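You operate a simulated robot arm through the tools that you are given. There is no shell and no other tool.

Carry out the task below with a simulated robot arm. There is one attempt and no reset: what you move stays moved.

TASK
Tighten the teal suitcase's side handle and close the case for lifting.
Fine: both handle screws run down snug; lid shut, long zip closed; the short zip stays open.

Only the result counts: the job must be done as asked and must still hold three seconds after the hand-in. Knocking over, shifting, dropping, spilling or breaking anything else fails it. Lids that push on must go on centred and level and be pressed home; caps that screw on are set level and turned clockwise until they are tight.

THE ROBOT
A 7-joint arm with a two-finger parallel gripper, fixed in place. Base frame: the origin is at the foot of the arm, x ahead of it, y to its left, z up. Units: cm, degrees, N and s.
Its first joint turns from -166.0 to 166.0 degrees. Payload 4.4 kg.
The TCP is the grasp point between the finger pads, 2.3 cm short of the fingertips. In the tool frame z runs along the fingers and y along their closing line. The gripper opens to 9.4 cm. The fingers are 3.8 cm wide and 1 cm thick; the gripper's body (5.4 by 9.6 cm) begins 3.9 cm behind the TCP.
Orientation is told as [roll, pitch, yaw] about the base's x, y, z axes, in that order, counted from this pose: with the fingers straight down and closing along the base's y, the tool's x points along the base's -x, its y along +y and its z along -z.

THE INTERFACE
- The arm moves only by the tool drive_tool. Its argument "commands" is a list of rows, each an object of numbers (a shift or turn left out is 0, a gripper value left out holds the last): "tx", "ty", "tz": the shift along the tool's x, y, z in cm; "wx", "wy", "wz": the turn, a rotation vector about the tool's x, y, z in degrees; "claw": the opening in per cent of the stroke, from 0 (shut) to 100 (fully open). In form: [{"tx": .., "ty": .., "tz": .., "wx": .., "wy": .., "wz": .., "claw": ..}, ...]. A call has 1 to 20 rows; each row shifts and turns the commanded pose from where the row before left it, along the tool's axes as they then stand. A row lasts 0.2 s, in which the tool goes at most 5 cm and 8.6 degrees; a call with a longer step from one row to the next is refused whole, and so is a gripper value outside its range. A pose out of reach is approached as far as the arm can. The call stops where the force on the tool passes 50 N (or 10 N more than at its start, if that is more) or the arm is blocked; 0.2 s more then pass. The fingers move at their own pace (about 7.2 cm/s each) and stop on an object; they squeeze with about 26 N. The grip force told is the motor's: it shows also when the fingers shut on nothing. Time passes only in rows, and 0.2 s behind the last, so rows that do not move let the fingers close. The reply holds the time, the measured pose of the TCP, the force on the tool along the base axes, the opening and the grip force, in the units named above and with some noise, with the torque about the TCP (base axes, N m) and any sound that the robot's microphone picked up.
- Cameras (640 x 400 px; columns grow to the right, rows downward): "scene" is fixed at [5.82, 64.37, 136.47]; the picture's right is [-0.16, -0.99, 0.00], its down [-0.59, 0.10, -0.80] and it looks along [0.79, -0.13, -0.59] (base axes); focal length 255 px, centre (320, 200). "wrist" rides on the gripper at [8.6, 1.6, -7.4] in the tool frame; the picture's right is [-0.18, 0.98, 0.00], its down [-0.58, -0.11, -0.81] and it looks along [-0.79, -0.15, 0.59] (tool axes); focal length 243 px, centre (320, 200). There is no depth. A picture from a camera that has moved, and an enlarged one, comes with that camera's place and axes in the base frame and with its lens. The place of the scene camera against the robot may be out by one fixed shift of up to 1.8 cm in any direction.
- grab_frame(camera): a new picture of that camera. It takes no simulated time.
- close_up(camera, box): a new picture of the part [left, top, right, bottom] of that camera's present view, enlarged. It takes no simulated time.
- hand_in(): hands the job in; it is judged then, once.

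Nothing tells you positions but the pictures and the camera data. Unless the task says otherwise, let go and move clear before handing in.

The tools are called after "Call:" as a command line: name --argument value ..., lists and objects as JSON in quotes. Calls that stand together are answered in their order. drive_tool: Moves the arm, as the interface text tells. Its arguments: {"type":"object","properties":{"commands":{"type":"array","items":{"type":"object","properties":{"tx":{"type":"number"},"ty":{"type":"number"},"tz":{"type":"number"},"wx":{"type":"number"},"wy":{"type":"number"},"wz":{"type":"number"},"claw":{"type":"number"}}}}},"required":["commands"]} The other tools are called the same way: grab_frame (camera) takes a picture; close_up (camera, box) takes an enlarged picture of a part of a camera's view; hand_in () hands the job in.

At the start:

```text
t: 0.0
tool_pos: [75.95, 15.44, 113.33]
ee_rot: [0.0, 0.0, 0.0]
ft_force: [-0.5, -0.5, -0.4]
moment: [0.01, 0.01, -0.02]
grip_width: 9.38
grasp_force: 0.0
```

scene: 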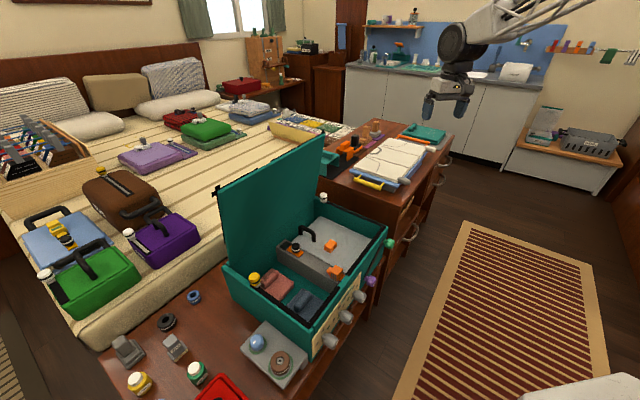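
wrist: 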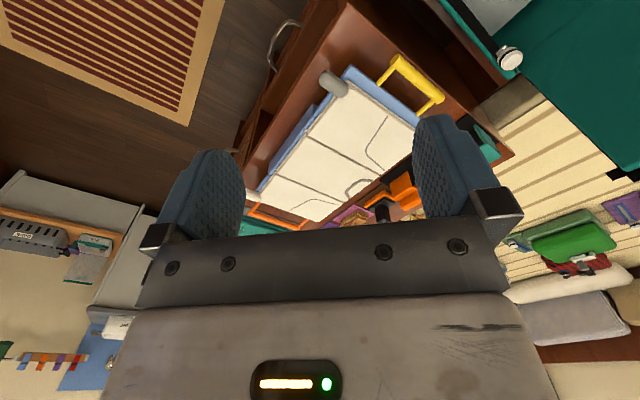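

I see an open teal suitcase on a wooden table, with knobs along its front side and its lid standing open. I'll take enlarged views before moving anything.

Call:
close_up --camera "scene" --box '[200, 130, 410, 290]'

Call:
close_up --camera "scene" --box '[220, 230, 400, 370]'

Call:
close_up --camera "scene" --box '[90, 270, 320, 400]'

```text
2.50 times, centred on (305, 210) of scene
camera zoom: at [5.82, 64.37, 136.47], right [-0.16, -0.99, 0.0], down [-0.59, 0.1, -0.8], along [0.79, -0.13, -0.59], focal length 638 px, centre (358, 175)
```

zoom: 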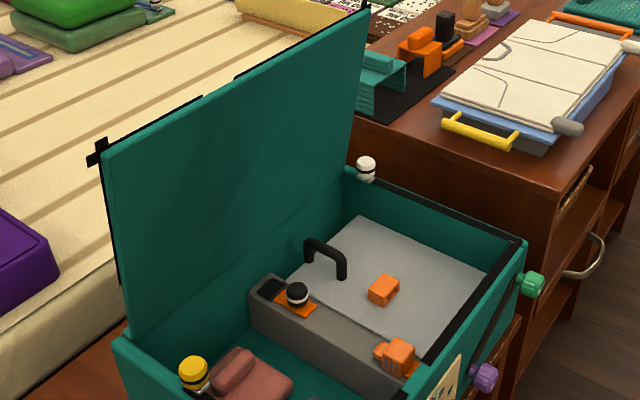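

```text
2.86 times, centred on (310, 300) of scene
camera zoom: at [5.82, 64.37, 136.47], right [-0.16, -0.99, 0.0], down [-0.59, 0.1, -0.8], along [0.79, -0.13, -0.59], focal length 730 px, centre (349, -86)
```

zoom: 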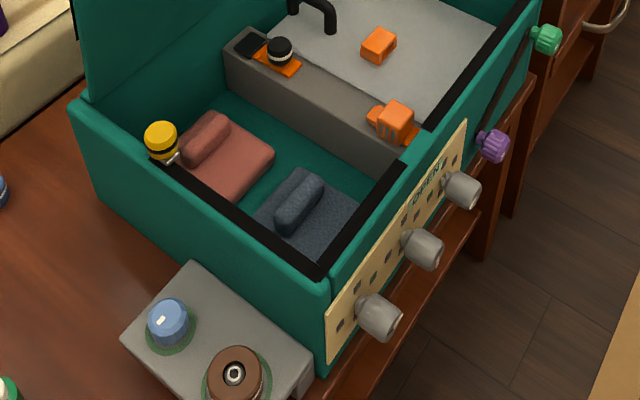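

```text
2.78 times, centred on (205, 335) of scene
camera zoom: at [5.82, 64.37, 136.47], right [-0.16, -0.99, 0.0], down [-0.59, 0.1, -0.8], along [0.79, -0.13, -0.59], focal length 711 px, centre (640, -176)
```

zoom: 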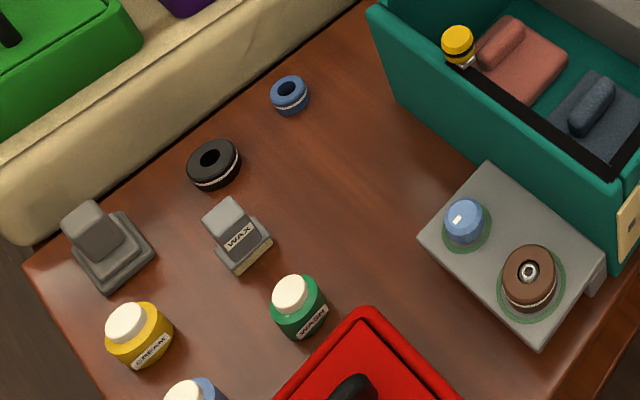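

The case is roughly at x 40–95, y 28–82 with its rim near z≈70. Its front face, which carries the knobs, looks towards the robot. I'll bring the wrist camera in front of that face to inspect it.

Call:
drive_tool --commands '[{"tx": 3.45, "ty": 1.16, "tz": 2.73}, {"tx": 3.45, "ty": 1.16, "tz": 2.73}, {"tx": 3.45, "ty": 1.16, "tz": 2.73}, {"tx": 3.45, "ty": 1.16, "tz": 2.73}, {"tx": 3.45, "ty": 1.16, "tz": 2.73}, {"tx": 3.45, "ty": 1.16, "tz": 2.73}, {"tx": 3.45, "ty": 1.16, "tz": 2.73}, {"tx": 3.45, "ty": 1.16, "tz": 2.73}, {"tx": 3.45, "ty": 1.16, "tz": 2.73}, {"tx": 3.45, "ty": 1.16, "tz": 2.73}, {"tx": 3.45, "ty": 1.16, "tz": 2.73}, {"wz": -7.7}, {"wz": -7.7}, {"wz": -7.7}, {"wz": -7.7}, {"wz": -7.7}, {"wz": -7.7}, {"wz": -7.8}]'

Call:
grab_frame --camera "wrist"

Call:
grab_frame --camera "scene"

```text
t: 3.8
tool_pos: [38.05, 28.34, 83.28]
ee_rot: [-0.1, 0.0, 54.2]
ft_force: [-0.1, -0.5, -1.2]
moment: [0.03, -0.02, 0.02]
grip_width: 9.41
grasp_force: 0.0
```

```text
taken
camera wrist: at [31.63, 22.12, 90.71], right [-0.69, 0.73, 0.0], down [0.43, 0.41, 0.81], along [0.58, 0.56, -0.59], focal length 243 px, centre (320, 200)
```

wrist: 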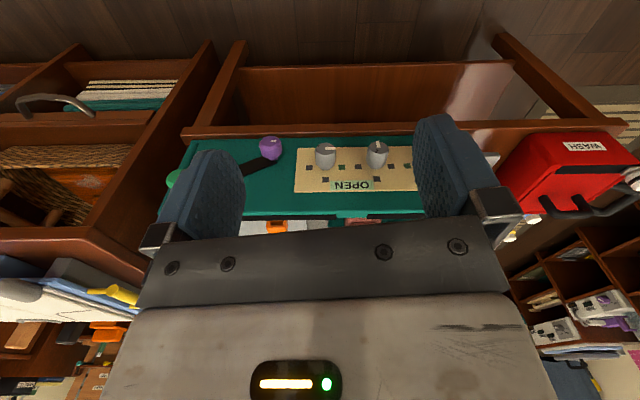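

```text
taken
```

scene: 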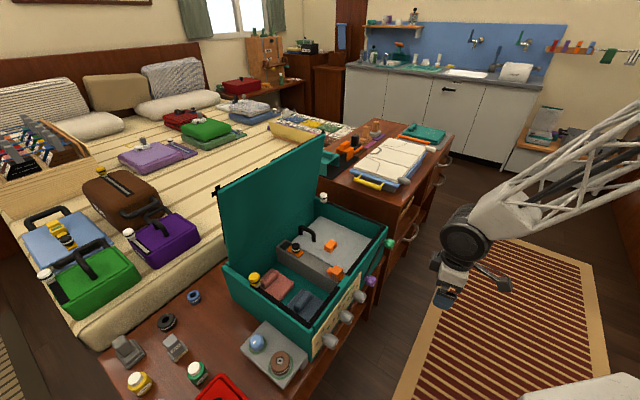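

The gripper hides half of the wrist view. I'll move up and forward so the case lands in the clear upper half of the picture.

Call:
drive_tool --commands '[{"tx": -2.5, "ty": -0.5, "tz": -3.6}, {"tx": -2.5, "ty": -0.5, "tz": -3.6}, {"tx": -2.5, "ty": -0.5, "tz": -3.6}, {"tx": -2.5, "ty": -0.5, "tz": -3.6}]'

Call:
grab_frame --camera "wrist"

Call:
close_up --camera "wrist" --box '[120, 0, 500, 237]'

```text
t: 4.8
tool_pos: [45.57, 34.92, 97.65]
ee_rot: [-0.1, 0.0, 54.0]
ft_force: [1.0, 0.5, 0.7]
moment: [-0.04, -0.01, 0.01]
grip_width: 9.41
grasp_force: 0.1
```

```text
taken
camera wrist: at [39.16, 28.9, 105.18], right [-0.69, 0.73, 0.0], down [0.43, 0.41, 0.81], along [0.59, 0.55, -0.59], focal length 243 px, centre (320, 200)
```

wrist: 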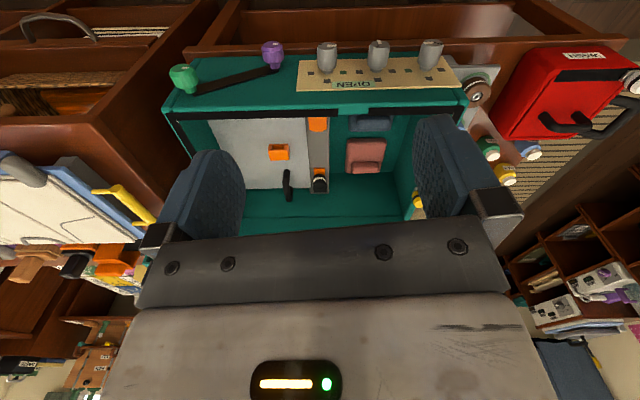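

```text
1.68 times, centred on (310, 118) of wrist
camera zoom: at [39.16, 28.9, 105.18], right [-0.69, 0.73, 0.0], down [0.43, 0.41, 0.81], along [0.59, 0.55, -0.59], focal length 409 px, centre (337, 337)
```

zoom: 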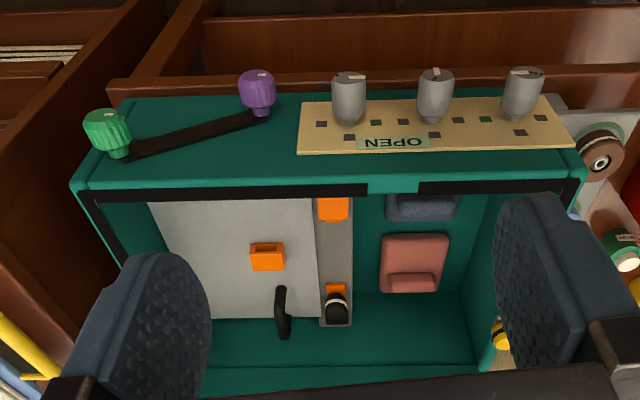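

The front face shows the strap handle between a green and a purple screw knob, and a three-dial lock panel. The front zip track has a gap that separates the two zips. Next I'll look at the right side with the white slider.

Call:
drive_tool --commands '[{"tx": -2.94, "ty": -3.28}, {"tx": -2.94, "ty": -3.28}, {"tx": -2.94, "ty": -3.28}, {"tx": -2.94, "ty": -3.28}, {"tx": -2.94, "ty": -3.28}, {"tx": -2.94, "ty": -3.28}, {"tx": -2.94, "ty": -3.28}, {"tx": -2.94, "ty": -3.28}]'

Call:
grab_frame --camera "wrist"

Call:
close_up --camera "wrist" --box '[220, 0, 540, 200]'

```text
t: 6.6
tool_pos: [80.66, 38.99, 98.15]
ee_rot: [0.1, 0.0, 54.0]
ft_force: [0.4, -0.2, 0.1]
moment: [0.0, 0.03, 0.02]
grip_width: 9.4
grasp_force: 0.1
```

```text
taken
camera wrist: at [74.32, 32.91, 105.59], right [-0.69, 0.73, 0.0], down [0.43, 0.41, 0.81], along [0.59, 0.55, -0.59], focal length 243 px, centre (320, 200)
```

wrist: 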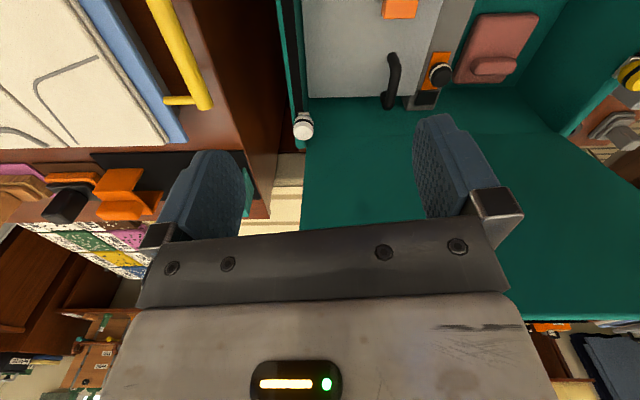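

```text
2.00 times, centred on (380, 100) of wrist
camera zoom: at [74.32, 32.91, 105.59], right [-0.69, 0.73, 0.0], down [0.43, 0.41, 0.81], along [0.59, 0.55, -0.59], focal length 485 px, centre (200, 400)
```

zoom: 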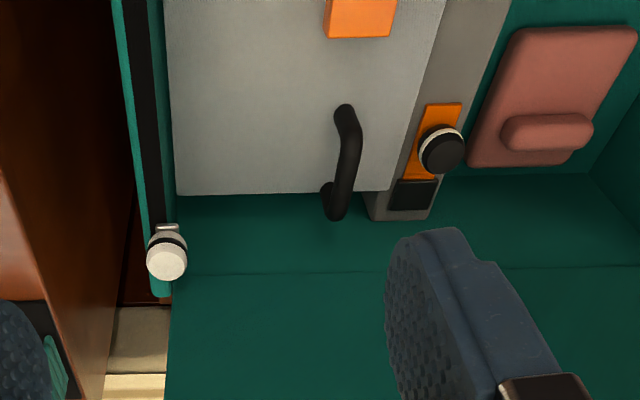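

White slider at about [95, 48.6, 70.8], at the rear of the right-side track. Next I'll take a more frontal view of the handle screws.

Call:
drive_tool --commands '[{"tx": 3.69, "ty": 1.48, "tz": 2.42}, {"tx": 3.69, "ty": 1.48, "tz": 2.42}, {"tx": 3.69, "ty": 1.48, "tz": 2.42}, {"tx": 3.69, "ty": 1.48, "tz": 2.42}, {"tx": 3.69, "ty": 1.48, "tz": 2.42}, {"tx": 3.69, "ty": 1.48, "tz": 2.42}, {"tx": 3.69, "ty": 1.48, "tz": 2.42}, {"tx": 3.69, "ty": 1.48, "tz": 2.42}, {"tx": 3.69, "ty": 1.48, "tz": 2.42}, {"wy": -7.5}, {"wy": -7.5}, {"wy": -7.5}, {"wy": -7.5}]'

Call:
grab_frame --camera "wrist"

Call:
close_up --camera "wrist" --box '[200, 0, 520, 200]'

```text
t: 9.6
tool_pos: [47.39, 18.87, 68.57]
ee_rot: [5.5, -23.3, 51.5]
ft_force: [-0.1, 1.6, 0.5]
moment: [-0.02, 0.01, -0.01]
grip_width: 9.4
grasp_force: 0.0
stopped in row 13: the arm was blocked; the commanded pose is now the measured one
```

```text
taken
camera wrist: at [40.02, 10.76, 72.02], right [-0.68, 0.71, 0.16], down [0.28, 0.06, 0.96], along [0.67, 0.7, -0.24], focal length 243 px, centre (320, 200)
```

wrist: 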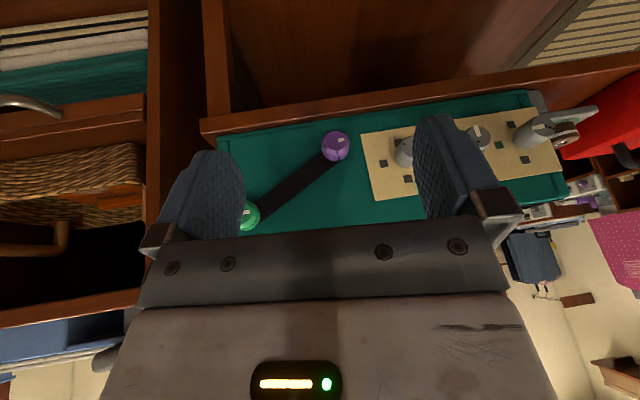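

```text
2.00 times, centred on (360, 100) of wrist
camera zoom: at [40.02, 10.76, 72.02], right [-0.68, 0.71, 0.16], down [0.28, 0.06, 0.96], along [0.67, 0.7, -0.24], focal length 485 px, centre (240, 400)
```

zoom: 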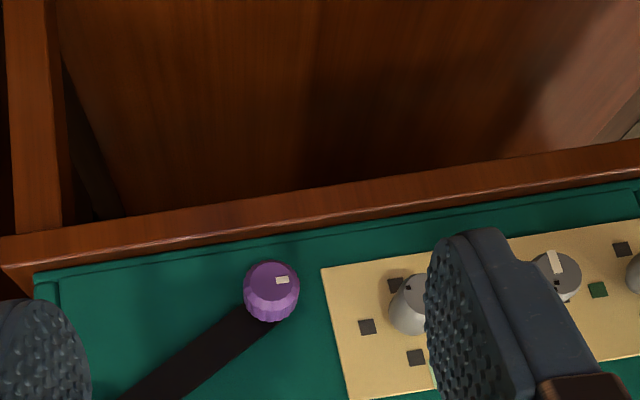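

The arm stopped short in that pose, so I'm checking the scene to see why.

Call:
grab_frame --camera "scene"

Call:
close_up --camera "scene" --box '[300, 200, 640, 400]'

```text
taken
```

scene: 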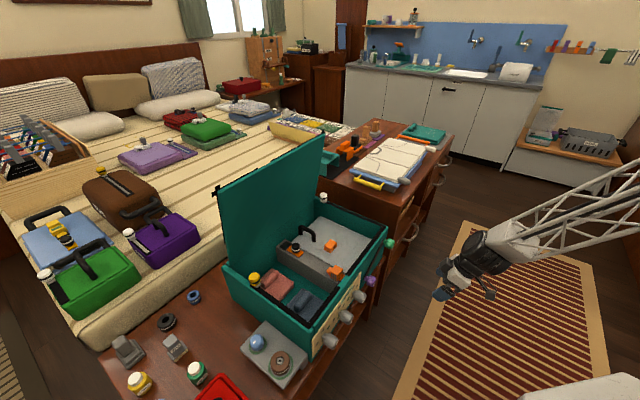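

```text
1.88 times, centred on (470, 300) of scene
camera zoom: at [5.82, 64.37, 136.47], right [-0.16, -0.99, 0.0], down [-0.59, 0.1, -0.8], along [0.79, -0.13, -0.59], focal length 481 px, centre (38, 12)
```

zoom: 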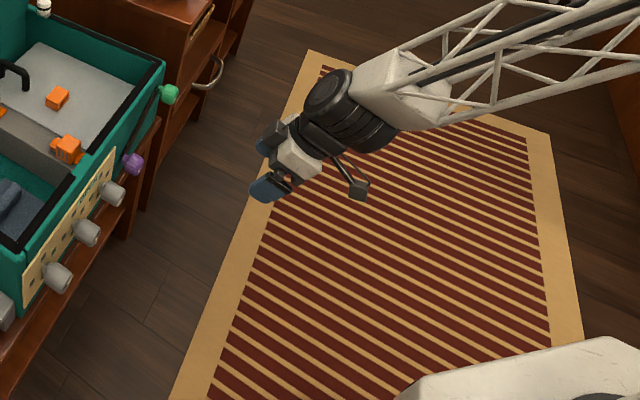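

The screw knobs are roughly at [59, 36, 57.5] (purple) and [67.6, 26, 66] (green), and the screw axes run along azimuth ≈44°. The arm folded up too tightly close to the base, so I'll unroll, move out and up, and test how far the tool can tilt towards horizontal.

Call:
drive_tool --commands '[{"wx": 5.5}, {"tx": -4.65, "ty": -0.35, "tz": -1.1}, {"tx": -4.65, "ty": -0.35, "tz": -1.1}, {"tx": -4.65, "ty": -0.35, "tz": -1.1}, {"tx": -4.65, "ty": -0.35, "tz": -1.1}, {"wy": -6}, {"wy": -6}, {"wy": -6}]'

```text
t: 11.4
tool_pos: [57.97, 30.08, 79.77]
ee_rot: [0.1, -41.3, 51.4]
ft_force: [-1.3, -0.4, -1.3]
moment: [0.09, -0.06, 0.0]
grip_width: 9.41
grasp_force: 0.1
```

Call:
drive_tool --commands '[{"wy": -8}, {"wy": -8}, {"wy": -8}]'

Call:
grab_frame --camera "scene"

```text
t: 12.2
tool_pos: [58.08, 29.87, 80.06]
ee_rot: [0.2, -65.4, 51.5]
ft_force: [0.1, 0.5, -0.3]
moment: [-0.03, 0.0, -0.03]
grip_width: 9.4
grasp_force: 0.1
```

```text
taken
```

scene: 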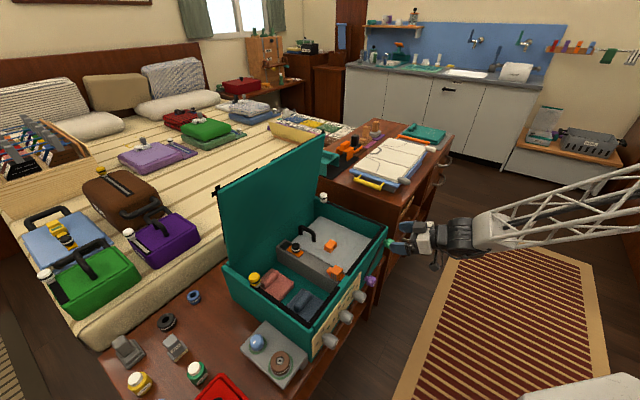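

Call:
drive_tool --commands '[{"wy": -8.2}, {"wy": -8.2}, {"wy": -8.2}, {"wx": 7.4}]'

Call:
grab_frame --camera "wrist"

```text
t: 13.2
tool_pos: [58.16, 29.87, 80.01]
ee_rot: [75.7, -89.9, -31.7]
ft_force: [-0.4, 0.7, -0.1]
moment: [0.03, 0.02, 0.01]
grip_width: 9.37
grasp_force: 0.0
```

```text
taken
camera wrist: at [51.7, 25.85, 71.28], right [-0.68, 0.71, 0.19], down [-0.5, -0.64, 0.58], along [0.53, 0.3, 0.79], focal length 243 px, centre (320, 200)
```

wrist: 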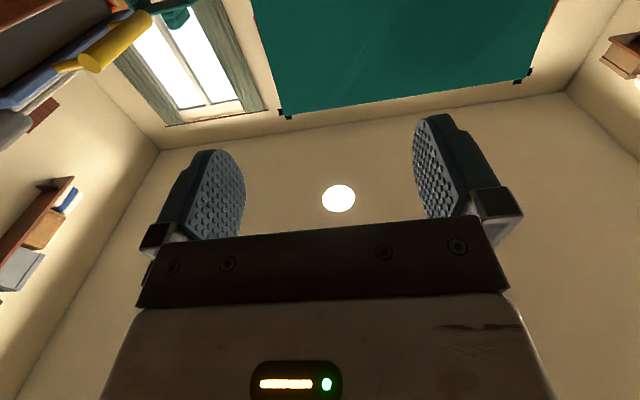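

The tool can go fully horizontal here. I'll now roll it about its own axis, to put the camera on top and to learn the wrist's turning range.

Call:
drive_tool --commands '[{"wz": 8}, {"wz": 8}, {"wz": 8}, {"wz": 8}, {"wz": 8}, {"wz": 8}, {"wz": 8}, {"wz": 8}, {"wz": 8}, {"wz": 8}, {"wz": 8}, {"wz": 8}, {"wz": 8}, {"wz": 8}, {"wz": 8}, {"wz": 8}, {"wz": 8}, {"wz": 8}]'

Call:
grab_frame --camera "wrist"

```text
t: 17.0
tool_pos: [57.99, 30.05, 80.02]
ee_rot: [89.9, 54.2, -46.0]
ft_force: [-0.5, 0.0, 0.8]
moment: [0.01, 0.04, 0.0]
grip_width: 9.41
grasp_force: 0.1
```

```text
taken
camera wrist: at [50.2, 27.49, 87.98], right [0.63, -0.65, 0.43], down [-0.4, -0.74, -0.53], along [0.66, 0.16, -0.73], focal length 243 px, centre (320, 200)
```

wrist: 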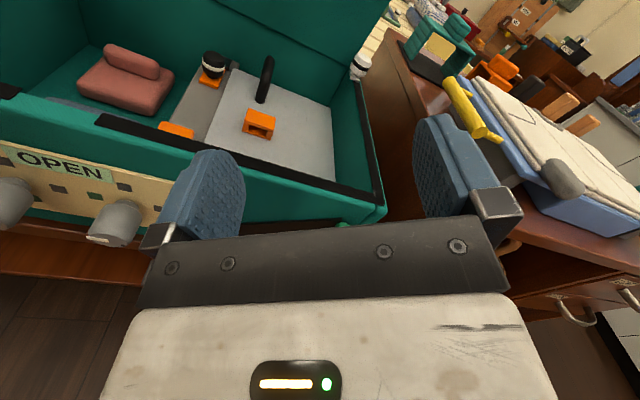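

Call:
drive_tool --commands '[{"wz": 7.2}, {"wz": 7.2}, {"wz": 7.2}, {"wz": 7.2}, {"wz": 7.2}]'

Call:
grab_frame --camera "wrist"

Call:
close_up --camera "wrist" --box '[240, 20, 480, 220]'

```text
t: 18.2
tool_pos: [58.08, 29.98, 80.03]
ee_rot: [-64.3, 89.8, 159.8]
ft_force: [-0.2, 0.4, 0.2]
moment: [0.03, 0.01, -0.02]
grip_width: 9.41
grasp_force: 0.0
```

```text
taken
camera wrist: at [53.97, 23.57, 88.62], right [0.68, -0.71, -0.19], down [-0.66, -0.48, -0.58], along [0.32, 0.52, -0.79], focal length 243 px, centre (320, 200)
```

wrist: 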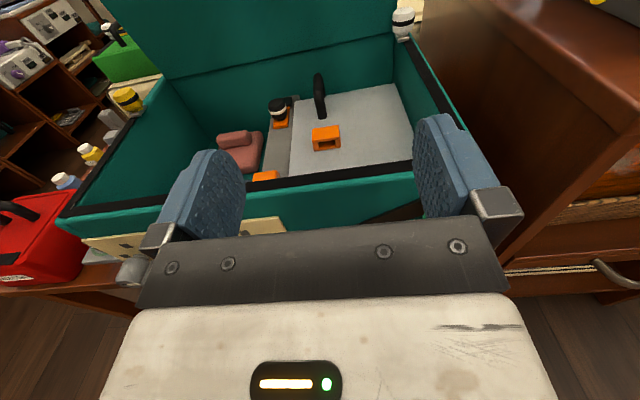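

```text
2.00 times, centred on (360, 120) of wrist
camera zoom: at [53.97, 23.57, 88.62], right [0.68, -0.71, -0.19], down [-0.66, -0.48, -0.58], along [0.32, 0.52, -0.79], focal length 485 px, centre (240, 360)
```

zoom: 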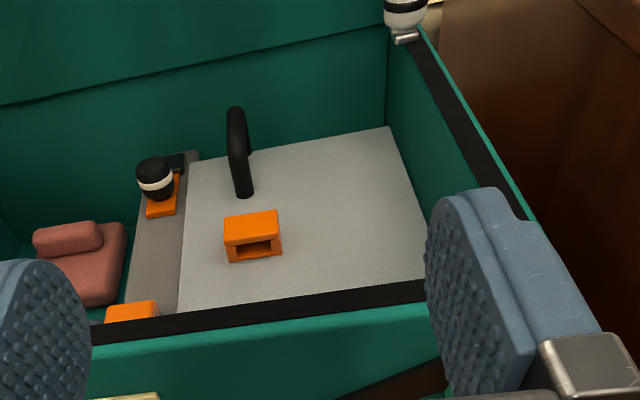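

I'll check how much further the wrist can roll clockwise, to plan the screw strokes.

Call:
drive_tool --commands '[{"wz": 8}, {"wz": 8}, {"wz": 8}, {"wz": 8}, {"wz": 8}, {"wz": 8}, {"wz": 8}, {"wz": 8}, {"wz": 8}, {"wz": 8}, {"wz": 8}, {"wz": 8}]'

Call:
grab_frame --camera "wrist"

```text
t: 20.8
tool_pos: [58.15, 29.94, 80.01]
ee_rot: [-89.9, -6.3, 134.1]
ft_force: [0.0, -0.4, 0.3]
moment: [-0.02, 0.0, -0.01]
grip_width: 9.42
grasp_force: 0.1
```

```text
taken
camera wrist: at [58.73, 18.62, 77.39], right [-0.2, 0.21, -0.96], down [-0.97, -0.15, 0.17], along [-0.11, 0.97, 0.23], focal length 243 px, centre (320, 200)
```

wrist: 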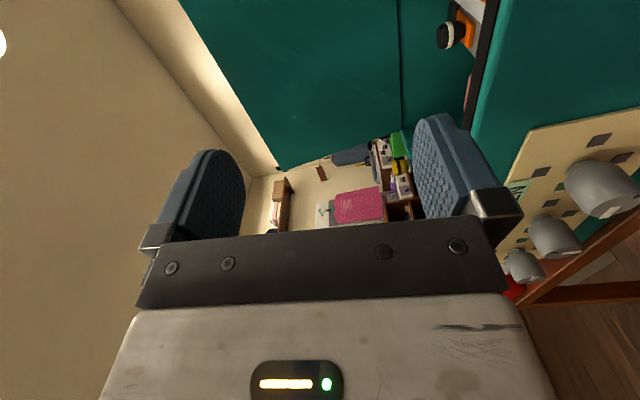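

The wrist has plenty of range. I'll roll back to camera-up, then back off and descend in front of the purple screw to measure it closely.

Call:
drive_tool --commands '[{"wz": -8}, {"wz": -8}, {"wz": -8}, {"wz": -8}, {"wz": -8}, {"wz": -8}, {"wz": -8}, {"wz": -8}, {"wz": -8}, {"wz": -8}, {"wz": -8}, {"wz": -8}, {"tz": -4.6, "ty": -1.6}, {"tz": -4.6, "ty": -1.6}, {"tx": -4.5}, {"tx": -4.5}, {"tx": -4.5}, {"tx": -4.5}]'

Call:
grab_frame --camera "wrist"

Call:
close_up --camera "wrist" --box '[240, 40, 440, 165]'

```text
t: 24.6
tool_pos: [49.38, 25.69, 62.06]
ee_rot: [-50.7, 89.9, 173.5]
ft_force: [0.3, 0.2, 0.4]
moment: [0.01, 0.01, 0.0]
grip_width: 9.38
grasp_force: 0.0
```

```text
taken
camera wrist: at [45.25, 19.25, 70.57], right [0.68, -0.71, -0.19], down [-0.66, -0.48, -0.58], along [0.32, 0.52, -0.79], focal length 243 px, centre (320, 200)
```

wrist: 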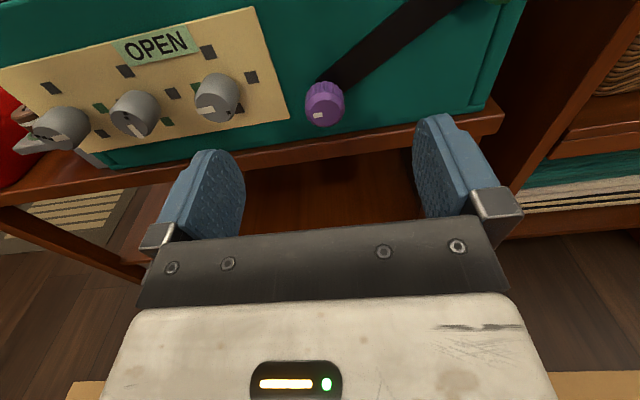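

```text
3.20 times, centred on (340, 102) of wrist
camera zoom: at [45.25, 19.25, 70.57], right [0.68, -0.71, -0.19], down [-0.66, -0.48, -0.58], along [0.32, 0.52, -0.79], focal length 776 px, centre (256, 512)
```

zoom: 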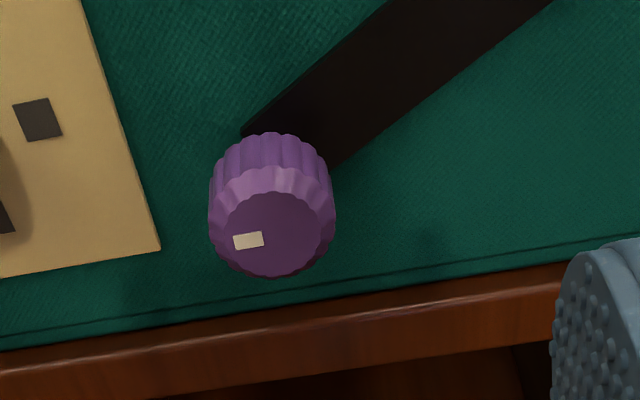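

Excellent view of the purple screw. I'll shift sideways and up for a second view, to triangulate both screws and the rim.

Call:
drive_tool --commands '[{"ty": 4, "tx": 2}, {"ty": 4, "tx": 2}]'

Call:
grab_frame --camera "wrist"

Call:
close_up --camera "wrist" --box '[160, 0, 480, 200]'

```text
t: 25.2
tool_pos: [54.72, 20.05, 65.78]
ee_rot: [-23.8, 89.7, -159.6]
ft_force: [0.2, -0.5, 0.1]
moment: [0.03, -0.03, 0.03]
grip_width: 9.41
grasp_force: 0.0
```

```text
taken
camera wrist: at [50.55, 13.7, 74.35], right [0.68, -0.71, -0.19], down [-0.66, -0.48, -0.58], along [0.32, 0.52, -0.79], focal length 243 px, centre (320, 200)
```

wrist: 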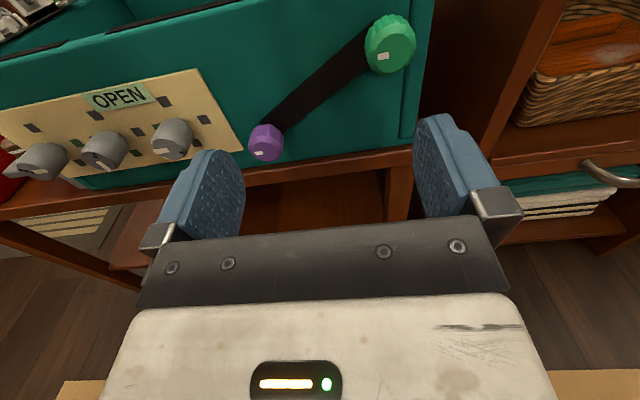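

```text
2.00 times, centred on (320, 100) of wrist
camera zoom: at [50.55, 13.7, 74.35], right [0.68, -0.71, -0.19], down [-0.66, -0.48, -0.58], along [0.32, 0.52, -0.79], focal length 485 px, centre (320, 400)
```

zoom: 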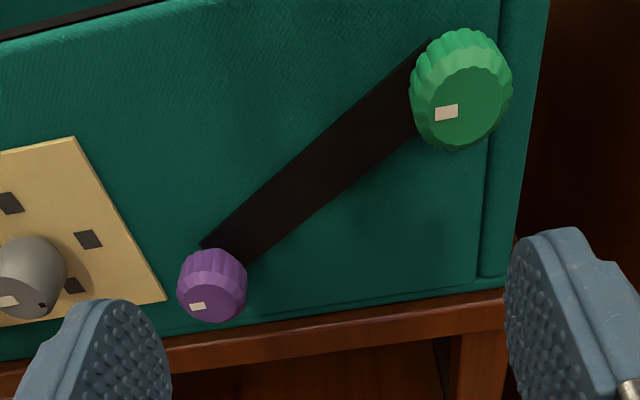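

Purple knob face: about [60.1, 37.2, 55.3], about 4.2 cm in diameter. One more view from further right will fix the green screw and show the clearance to the desk.

Call:
drive_tool --commands '[{"ty": 3.0, "tx": 3}, {"ty": 3.0, "tx": 3}]'

Call:
grab_frame --camera "wrist"

Call:
close_up --camera "wrist" --box '[200, 0, 520, 200]'

```text
t: 25.8
tool_pos: [59.12, 15.78, 72.15]
ee_rot: [-29.5, 89.8, -165.4]
ft_force: [-0.1, -0.1, 0.7]
moment: [0.0, 0.0, -0.01]
grip_width: 9.41
grasp_force: 0.1
```

```text
taken
camera wrist: at [54.88, 9.31, 80.79], right [0.68, -0.71, -0.19], down [-0.66, -0.48, -0.58], along [0.32, 0.52, -0.79], focal length 243 px, centre (320, 200)
```

wrist: 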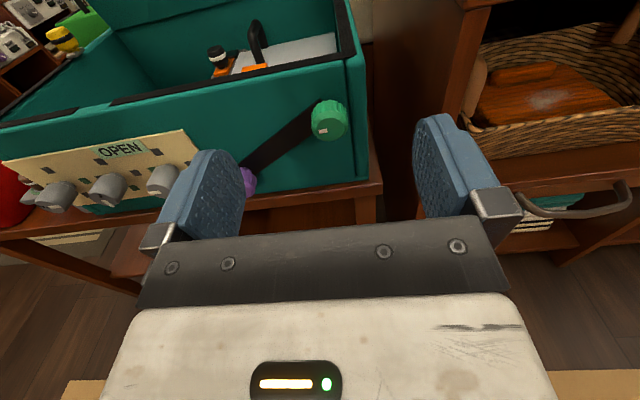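

```text
2.00 times, centred on (360, 100) of wrist
camera zoom: at [54.88, 9.31, 80.79], right [0.68, -0.71, -0.19], down [-0.66, -0.48, -0.58], along [0.32, 0.52, -0.79], focal length 485 px, centre (240, 400)
```

zoom: 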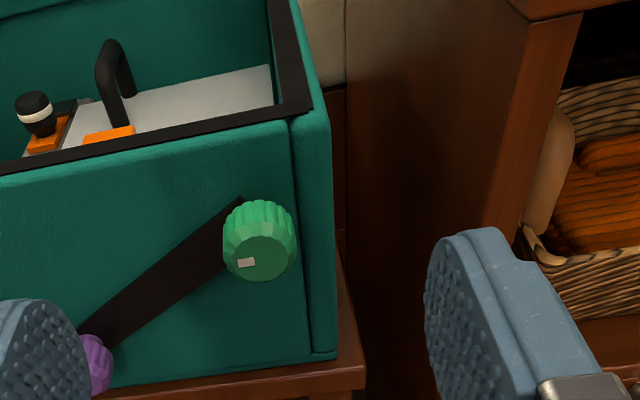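

Green knob face is about 1.3 cm further out than the purple one (face ≈[69.1, 26.0, 64.4]). I'll line up in front of the purple screw first.

Call:
drive_tool --commands '[{"ty": -2.94, "tx": -3.38, "tz": 1.3}, {"ty": -2.94, "tx": -3.38, "tz": 1.3}, {"ty": -2.94, "tx": -3.38, "tz": 1.3}, {"ty": -2.94, "tx": -3.38, "tz": 1.3}, {"ty": -2.95, "tx": -3.38, "tz": 1.3}, {}]'

Call:
grab_frame --camera "wrist"

```text
t: 27.2
tool_pos: [53.24, 30.63, 54.74]
ee_rot: [-33.5, 89.9, -169.4]
ft_force: [0.3, -0.1, -0.4]
moment: [0.02, -0.01, 0.03]
grip_width: 9.39
grasp_force: 0.0
```

```text
taken
camera wrist: at [49.05, 24.33, 63.36], right [0.68, -0.71, -0.19], down [-0.66, -0.48, -0.58], along [0.32, 0.52, -0.79], focal length 243 px, centre (320, 200)
```

wrist: 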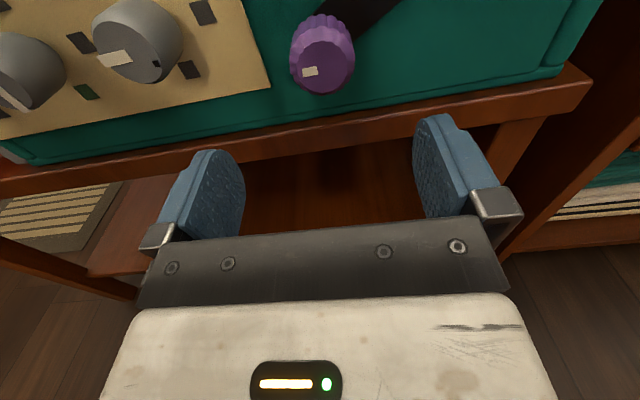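

Alignment refined from the close view. I'll narrow the gripper to 6 cm, roll back 120° to gain stroke, and move in towards the purple knob.

Call:
drive_tool --commands '[{"ty": 0.35, "tx": 0.45, "claw": 64}, {"wz": -8}, {"wz": -8}, {"wz": -8}, {"wz": -8}, {"wz": -8}, {"wz": -8}, {"wz": -8}, {"wz": -8}, {"wz": -8}, {"wz": -8}, {"wz": -8}, {"wz": -8}, {"wz": -8}, {"wz": -8}, {"wz": -8}, {"tz": 3}, {"tz": 2}]'

Call:
grab_frame --camera "wrist"

Call:
close_up --camera "scene" --box '[300, 220, 460, 320]'

```text
t: 31.0
tool_pos: [57.32, 34.09, 55.47]
ee_rot: [89.9, -29.9, -45.7]
ft_force: [0.4, 0.4, 0.7]
moment: [0.02, -0.03, 0.02]
grip_width: 6.03
grasp_force: 0.0
```

```text
taken
camera wrist: at [46.17, 34.73, 52.59], right [-0.23, 0.24, 0.94], down [-0.19, -0.96, 0.2], along [0.95, -0.13, 0.27], focal length 243 px, centre (320, 200)
```

wrist: 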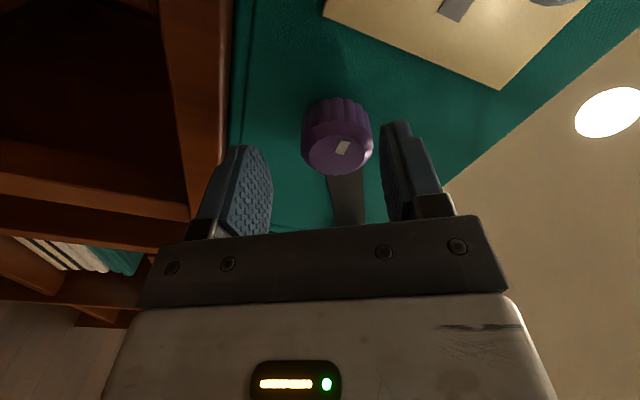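

```text
4.00 times, centred on (380, 270) of scene
camera zoom: at [5.82, 64.37, 136.47], right [-0.16, -0.99, 0.0], down [-0.59, 0.1, -0.8], along [0.79, -0.13, -0.59], focal length 1021 px, centre (80, -80)
```

zoom: 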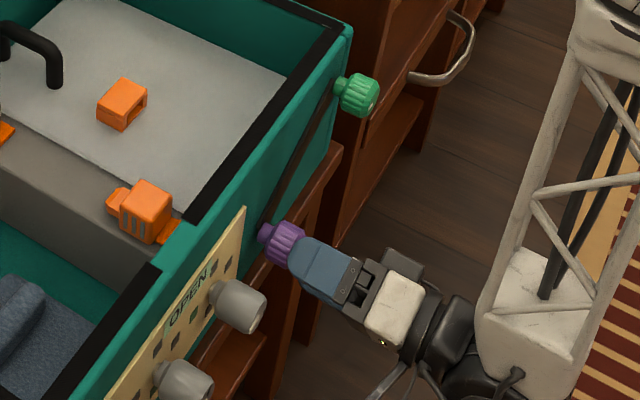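

Let me check the alignment more precisely with an enlarged wrist view.

Call:
close_up --camera "wrist" --box '[200, 70, 440, 220]'

```text
2.67 times, centred on (320, 145) of wrist
camera zoom: at [46.17, 34.73, 52.59], right [-0.23, 0.24, 0.94], down [-0.19, -0.96, 0.2], along [0.95, -0.13, 0.27], focal length 647 px, centre (320, 347)
```

zoom: 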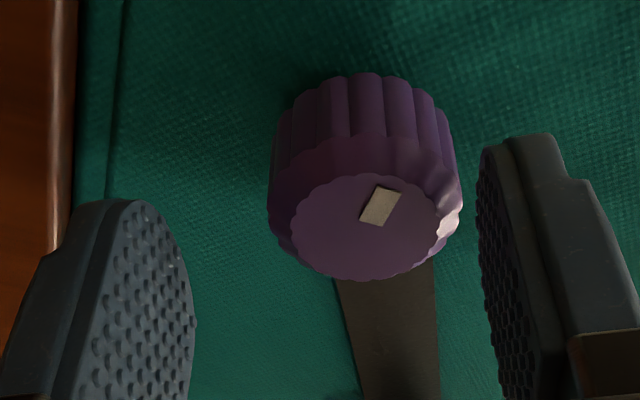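

The knob sits a bit higher than my first estimate, and the closer views agree on about [58.9, 35.4, 56.6]. I'll shift to centre it between the fingers and re-check.

Call:
drive_tool --commands '[{"tx": -0.68, "ty": 0.85}, {}]'

Call:
close_up --camera "wrist" --box '[200, 70, 440, 220]'

Call:
close_up --camera "scene" --box '[340, 240, 440, 302]'

```text
t: 31.6
tool_pos: [57.38, 33.97, 56.62]
ee_rot: [89.9, -29.9, -45.8]
ft_force: [0.0, -0.7, 0.6]
moment: [0.0, -0.02, 0.0]
grip_width: 6.01
grasp_force: 0.1
```

```text
2.67 times, centred on (320, 145) of wrist
camera zoom: at [46.35, 34.6, 53.69], right [-0.23, 0.24, 0.94], down [-0.19, -0.96, 0.2], along [0.95, -0.13, 0.27], focal length 647 px, centre (320, 347)
```

zoom: 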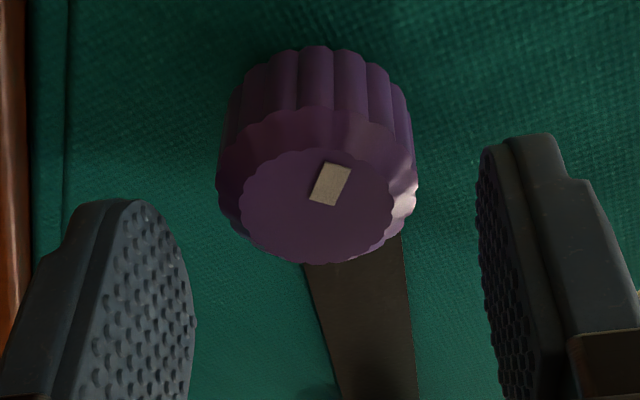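

```text
6.40 times, centred on (390, 271) of scene
camera zoom: at [5.82, 64.37, 136.47], right [-0.16, -0.99, 0.0], down [-0.59, 0.1, -0.8], along [0.79, -0.13, -0.59], focal length 1634 px, centre (-128, -254)
```

zoom: 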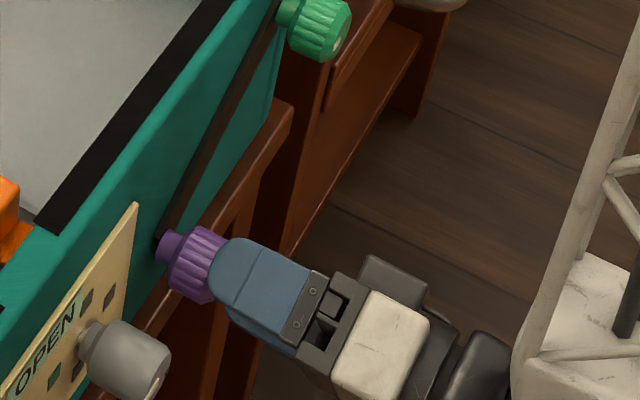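

The knob's real face is about 1.8 cm ahead of the grasp point. I'll correct the last sideways offset, move in, and close on it.

Call:
drive_tool --commands '[{"tx": 0.7}, {"tz": 1.0}, {"tz": 0.9}, {}]'

Call:
close_up --camera "wrist" --box '[200, 100, 440, 250]'

Call:
close_up --camera "scene" --box '[340, 240, 440, 302]'

```text
t: 32.6
tool_pos: [58.29, 35.63, 56.48]
ee_rot: [89.9, -29.9, -45.6]
ft_force: [-0.1, -0.1, 0.5]
moment: [-0.02, 0.0, 0.01]
grip_width: 6.0
grasp_force: 0.1
out of reach, approached as far as the arm can: row 3
```

```text
2.67 times, centred on (320, 175) of wrist
camera zoom: at [47.17, 36.34, 53.46], right [-0.23, 0.24, 0.94], down [-0.19, -0.96, 0.2], along [0.95, -0.13, 0.27], focal length 647 px, centre (320, 267)
```

zoom: 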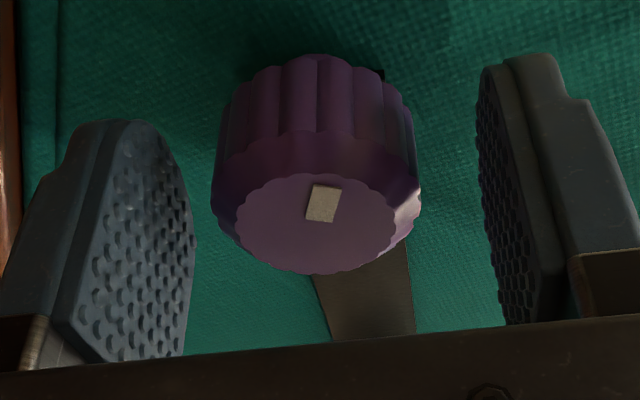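

```text
6.40 times, centred on (390, 271) of scene
camera zoom: at [5.82, 64.37, 136.47], right [-0.16, -0.99, 0.0], down [-0.59, 0.1, -0.8], along [0.79, -0.13, -0.59], focal length 1634 px, centre (-128, -254)
```

zoom: 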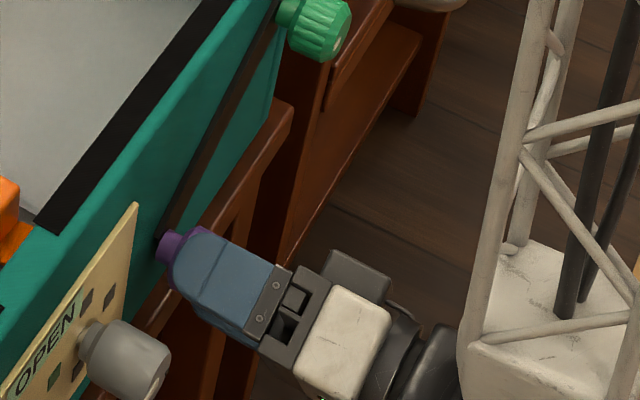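

Call:
grab_frame --camera "scene"

```text
taken
```

scene: 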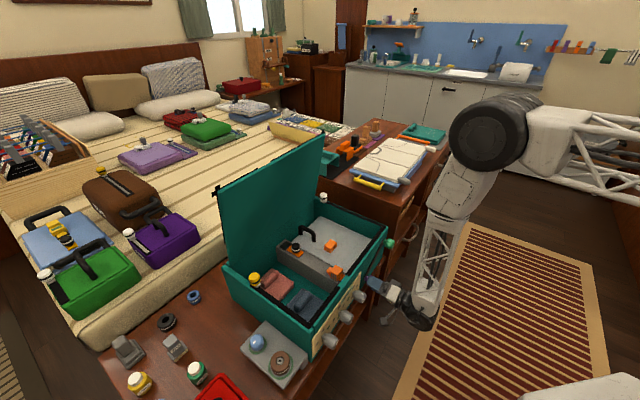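

The fingers straddle the knob well. Closing on it now.

Call:
drive_tool --commands '[{"claw": 0}, {}, {}, {}]'

Call:
close_up --camera "wrist" --box '[200, 100, 440, 250]'

```text
t: 33.3
tool_pos: [58.39, 35.65, 56.32]
ee_rot: [89.7, -30.0, -45.8]
ft_force: [12.2, -0.9, -9.6]
moment: [0.1, 0.01, 0.17]
grip_width: 3.84
grasp_force: 44.9
stopped in row 3: the force on the tool passed its limit at 52 N (the readings are from after the stop); the commanded pose is now the measured one
```

```text
2.67 times, centred on (320, 175) of wrist
camera zoom: at [47.22, 36.27, 53.36], right [-0.23, 0.24, 0.94], down [-0.19, -0.96, 0.2], along [0.95, -0.13, 0.26], focal length 647 px, centre (320, 267)
```

zoom: 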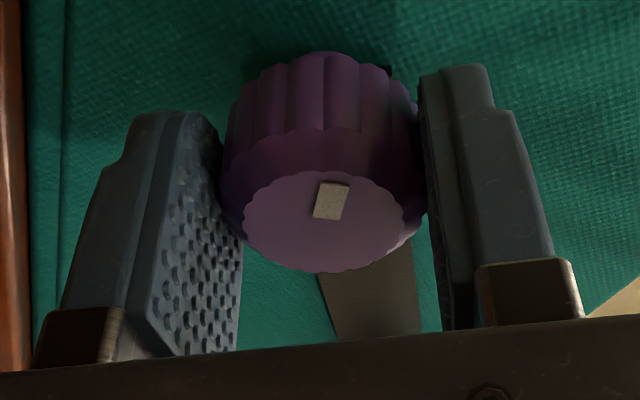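

Gripped (3.84 cm), with a small side load towards -y of the tool. I'll relieve it slightly and start turning clockwise.

Call:
drive_tool --commands '[{"ty": -0.1}, {"wz": 6}, {"wz": 6}, {"wz": 6}, {"wz": 6}, {"wz": 6}]'

Call:
close_up --camera "wrist" --box '[200, 100, 440, 250]'

```text
t: 34.4
tool_pos: [58.37, 35.61, 56.45]
ee_rot: [90.0, -12.3, -45.8]
ft_force: [-7.4, -1.3, 7.2]
moment: [0.1, -0.15, 0.3]
grip_width: 3.85
grasp_force: 45.1
stopped in row 5: the force on the tool passed its limit at 53 N (the readings are from after the stop); the commanded pose is now the measured one
```

```text
2.67 times, centred on (320, 175) of wrist
camera zoom: at [46.93, 36.65, 56.11], right [-0.02, 0.02, 1.0], down [-0.17, -0.99, 0.02], along [0.99, -0.17, 0.02], focal length 647 px, centre (320, 267)
```

zoom: 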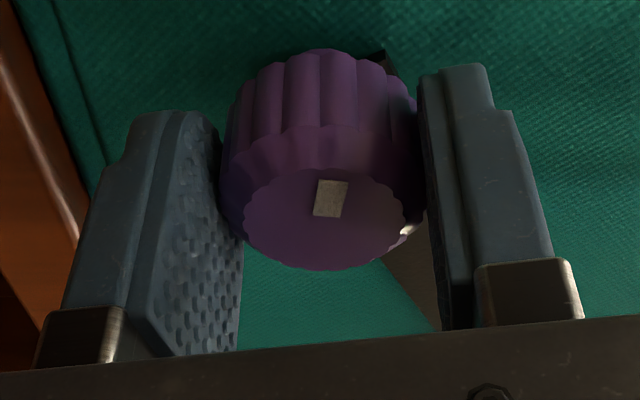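

The knob turns with the gripper, and small misalignments build side force. I'll continue in short strokes and watch forces and torque.

Call:
drive_tool --commands '[{"ty": 0.04, "wz": 3}, {"wz": 5}, {"wz": 5}]'

```text
t: 35.2
tool_pos: [58.39, 35.6, 56.43]
ee_rot: [90.2, 0.9, -45.8]
ft_force: [-11.9, -6.3, 36.4]
moment: [0.25, -0.49, -0.18]
grip_width: 3.83
grasp_force: 45.3
```

Side force builds along the closing line, so the knob sits off-centre along the pad width. I'll open, look, and re-centre before turning further.

Call:
drive_tool --commands '[{"ty": 0.08}, {"claw": 60}, {}, {}]'

Call:
close_up --camera "wrist" --box '[200, 100, 440, 250]'

```text
t: 36.2
tool_pos: [58.41, 35.47, 56.55]
ee_rot: [90.0, 0.9, -45.8]
ft_force: [-0.5, 0.1, -0.3]
moment: [-0.01, 0.0, 0.0]
grip_width: 5.64
grasp_force: 0.0
```

```text
2.67 times, centred on (320, 175) of wrist
camera zoom: at [47.01, 36.55, 58.17], right [0.14, -0.14, 0.98], down [-0.17, -0.98, -0.12], along [0.97, -0.15, -0.16], focal length 647 px, centre (320, 267)
```

zoom: 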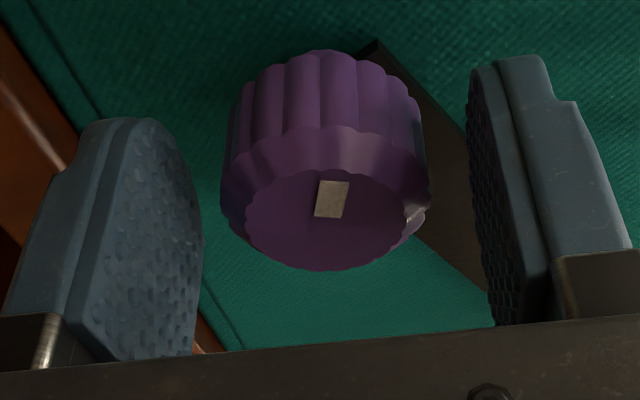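

Call:
drive_tool --commands '[{"tx": -0.3}, {"claw": 0}, {}, {}, {}]'

```text
t: 37.4
tool_pos: [58.56, 35.38, 56.44]
ee_rot: [90.0, 0.8, -45.7]
ft_force: [-9.2, 2.8, 18.7]
moment: [0.19, -0.17, 0.13]
grip_width: 3.81
grasp_force: 45.1
```

Call:
drive_tool --commands '[{"ty": 0.05}, {}]'

```text
t: 38.0
tool_pos: [58.68, 35.39, 56.61]
ee_rot: [90.0, 0.8, -45.9]
ft_force: [-10.3, 3.9, 17.1]
moment: [0.15, -0.17, 0.09]
grip_width: 3.82
grasp_force: 44.6
```

Call:
drive_tool --commands '[{"ty": 0.15}, {}]'

```text
t: 38.7
tool_pos: [58.54, 35.35, 56.57]
ee_rot: [89.7, 0.9, -45.8]
ft_force: [13.8, 6.4, -14.3]
moment: [-0.05, 0.07, -0.03]
grip_width: 3.79
grasp_force: 45.0
stopped in row 2: the force on the tool passed its limit at 52 N (the readings are from after the stop); the commanded pose is now the measured one
```

Contact is stiff (~450 N/cm), so fine centring matters. I'll ease off by 0.03 cm and continue turning in short strokes.

Call:
drive_tool --commands '[{"ty": -0.03, "wz": 4}, {"wz": 4}, {"wz": 4}]'

```text
t: 39.5
tool_pos: [58.64, 35.35, 56.49]
ee_rot: [89.9, 12.9, -46.0]
ft_force: [4.1, -0.1, 7.9]
moment: [-0.07, 0.05, -0.28]
grip_width: 3.82
grasp_force: 45.1
```

Call:
drive_tool --commands '[{"wz": 5, "ty": 0.01}, {"wz": 5, "ty": 0.01}, {"wz": 5, "ty": 0.01}, {"wz": 5, "ty": 0.01}]'

```text
t: 40.5
tool_pos: [58.64, 35.37, 56.46]
ee_rot: [89.8, 32.9, -46.0]
ft_force: [9.8, 2.1, 5.4]
moment: [-0.28, 0.28, -0.4]
grip_width: 3.8
grasp_force: 45.1
```

Call:
drive_tool --commands '[{"wz": 6, "ty": 0.01}, {"wz": 6, "ty": 0.01}, {"wz": 6, "ty": 0.01}, {"wz": 6, "ty": 0.01}]'

```text
t: 41.5
tool_pos: [58.58, 35.42, 56.62]
ee_rot: [89.6, 57.0, -46.2]
ft_force: [24.1, -3.6, 0.9]
moment: [-0.59, 0.52, -0.35]
grip_width: 3.8
grasp_force: 45.4
```

Forces stay modest and the screw is drawing inward slightly (positive axial pull). I'll continue, following inward.

Call:
drive_tool --commands '[{"wz": 6, "ty": 0.04, "tz": 0.02, "tx": -0.01}, {"wz": 6, "ty": 0.01, "tz": 0.01}, {"wz": 6, "ty": 0.01, "tz": 0.005}, {"wz": 6, "ty": 0.01, "tz": 0.005}]'

```text
t: 42.5
tool_pos: [58.58, 35.37, 56.52]
ee_rot: [88.7, 80.9, -47.0]
ft_force: [11.1, 34.9, -1.1]
moment: [-0.03, -0.02, 0.39]
grip_width: 3.8
grasp_force: 44.7
```

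Call:
drive_tool --commands '[{"wz": 3, "ty": -0.04, "tz": 0.06}, {"wz": 6, "tz": 0.02}, {"wz": 6, "tz": 0.02}]'

```text
t: 43.3
tool_pos: [58.75, 35.41, 56.52]
ee_rot: [-87.8, 84.1, 136.5]
ft_force: [-16.0, 31.4, 17.2]
moment: [0.12, -0.13, 0.76]
grip_width: 3.79
grasp_force: 45.2
```

I'll release, roll back 120°, re-centre on the knob axis (estimated [58.65, 35.42, 56.54]) and regrip.

Call:
drive_tool --commands '[{"ty": -0.08, "claw": 60}, {}, {}, {"wz": -8}, {"wz": -8}, {"wz": -8}, {"wz": -8}, {"wz": -8}, {"wz": -8}, {"wz": -8}, {"wz": -8}, {"wz": -8}, {"wz": -8}, {"wz": -8}, {"wz": -8}, {"wz": -8}, {"wz": -8}, {"wz": -8}, {}]'

Call:
close_up --camera "wrist" --box '[200, 100, 440, 250]'

Call:
close_up --camera "scene" --box '[340, 240, 440, 302]'

```text
t: 47.3
tool_pos: [58.58, 35.3, 56.61]
ee_rot: [89.7, -24.2, -45.7]
ft_force: [-0.2, 0.6, -0.5]
moment: [0.01, 0.02, 0.01]
grip_width: 5.67
grasp_force: 0.0
```

```text
2.67 times, centred on (320, 175) of wrist
camera zoom: at [47.45, 36.29, 54.52], right [-0.16, 0.17, 0.97], down [-0.18, -0.97, 0.14], along [0.97, -0.15, 0.19], focal length 647 px, centre (320, 267)
```

zoom: 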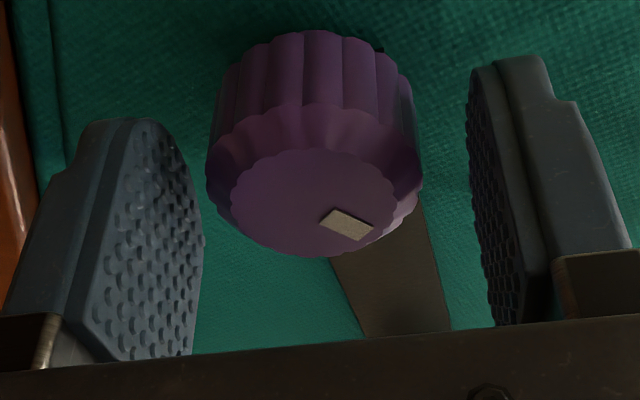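

```text
6.40 times, centred on (390, 271) of scene
camera zoom: at [5.82, 64.37, 136.47], right [-0.16, -0.99, 0.0], down [-0.59, 0.1, -0.8], along [0.79, -0.13, -0.59], focal length 1634 px, centre (-128, -254)
```

zoom: 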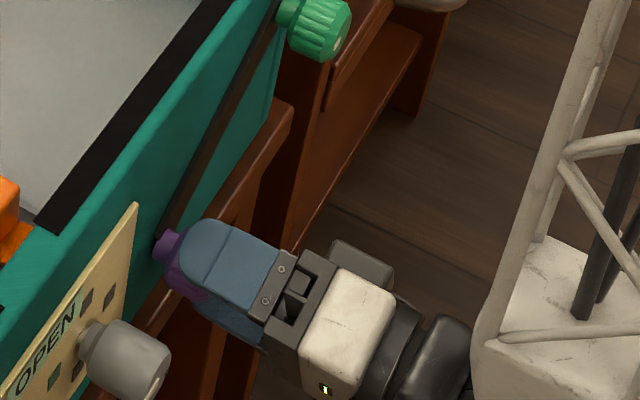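

The knob mark has rotated well. I'll re-centre slightly, go 0.3 deeper, and regrip for the next stroke.

Call:
drive_tool --commands '[{"ty": -0.06, "tx": 0.05, "tz": 0.3}, {"claw": 0}, {}, {}, {}]'

```text
t: 48.5
tool_pos: [58.9, 35.69, 56.52]
ee_rot: [89.8, -24.1, -45.9]
ft_force: [28.6, -12.2, -40.3]
moment: [0.04, -0.02, -0.12]
grip_width: 3.85
grasp_force: 44.7
```

Call:
drive_tool --commands '[{"ty": -0.1, "tz": 0.02}, {}]'

```text
t: 49.1
tool_pos: [58.99, 35.72, 56.47]
ee_rot: [89.8, -24.1, -45.8]
ft_force: [16.3, -17.9, -17.3]
moment: [0.17, -0.1, -0.19]
grip_width: 3.83
grasp_force: 45.4
```

Call:
drive_tool --commands '[{"ty": -0.06, "tx": -0.03}, {"wz": 5}, {"wz": 5}, {"wz": 5}]'

```text
t: 50.1
tool_pos: [58.92, 35.67, 56.53]
ee_rot: [89.9, -9.1, -45.7]
ft_force: [-21.1, 24.7, 20.8]
moment: [0.15, -0.15, 1.05]
grip_width: 3.83
grasp_force: 45.1
```

Side loads build quickly with the full squeeze. I'll test a lighter grip by commanding an opening just under the knob's width.

Call:
drive_tool --commands '[{"claw": 40}, {}]'

```text
t: 50.7
tool_pos: [58.92, 35.64, 56.45]
ee_rot: [89.7, -9.0, -45.9]
ft_force: [-0.5, -1.3, 7.8]
moment: [0.12, -0.1, -0.06]
grip_width: 4.08
grasp_force: 3.8
```

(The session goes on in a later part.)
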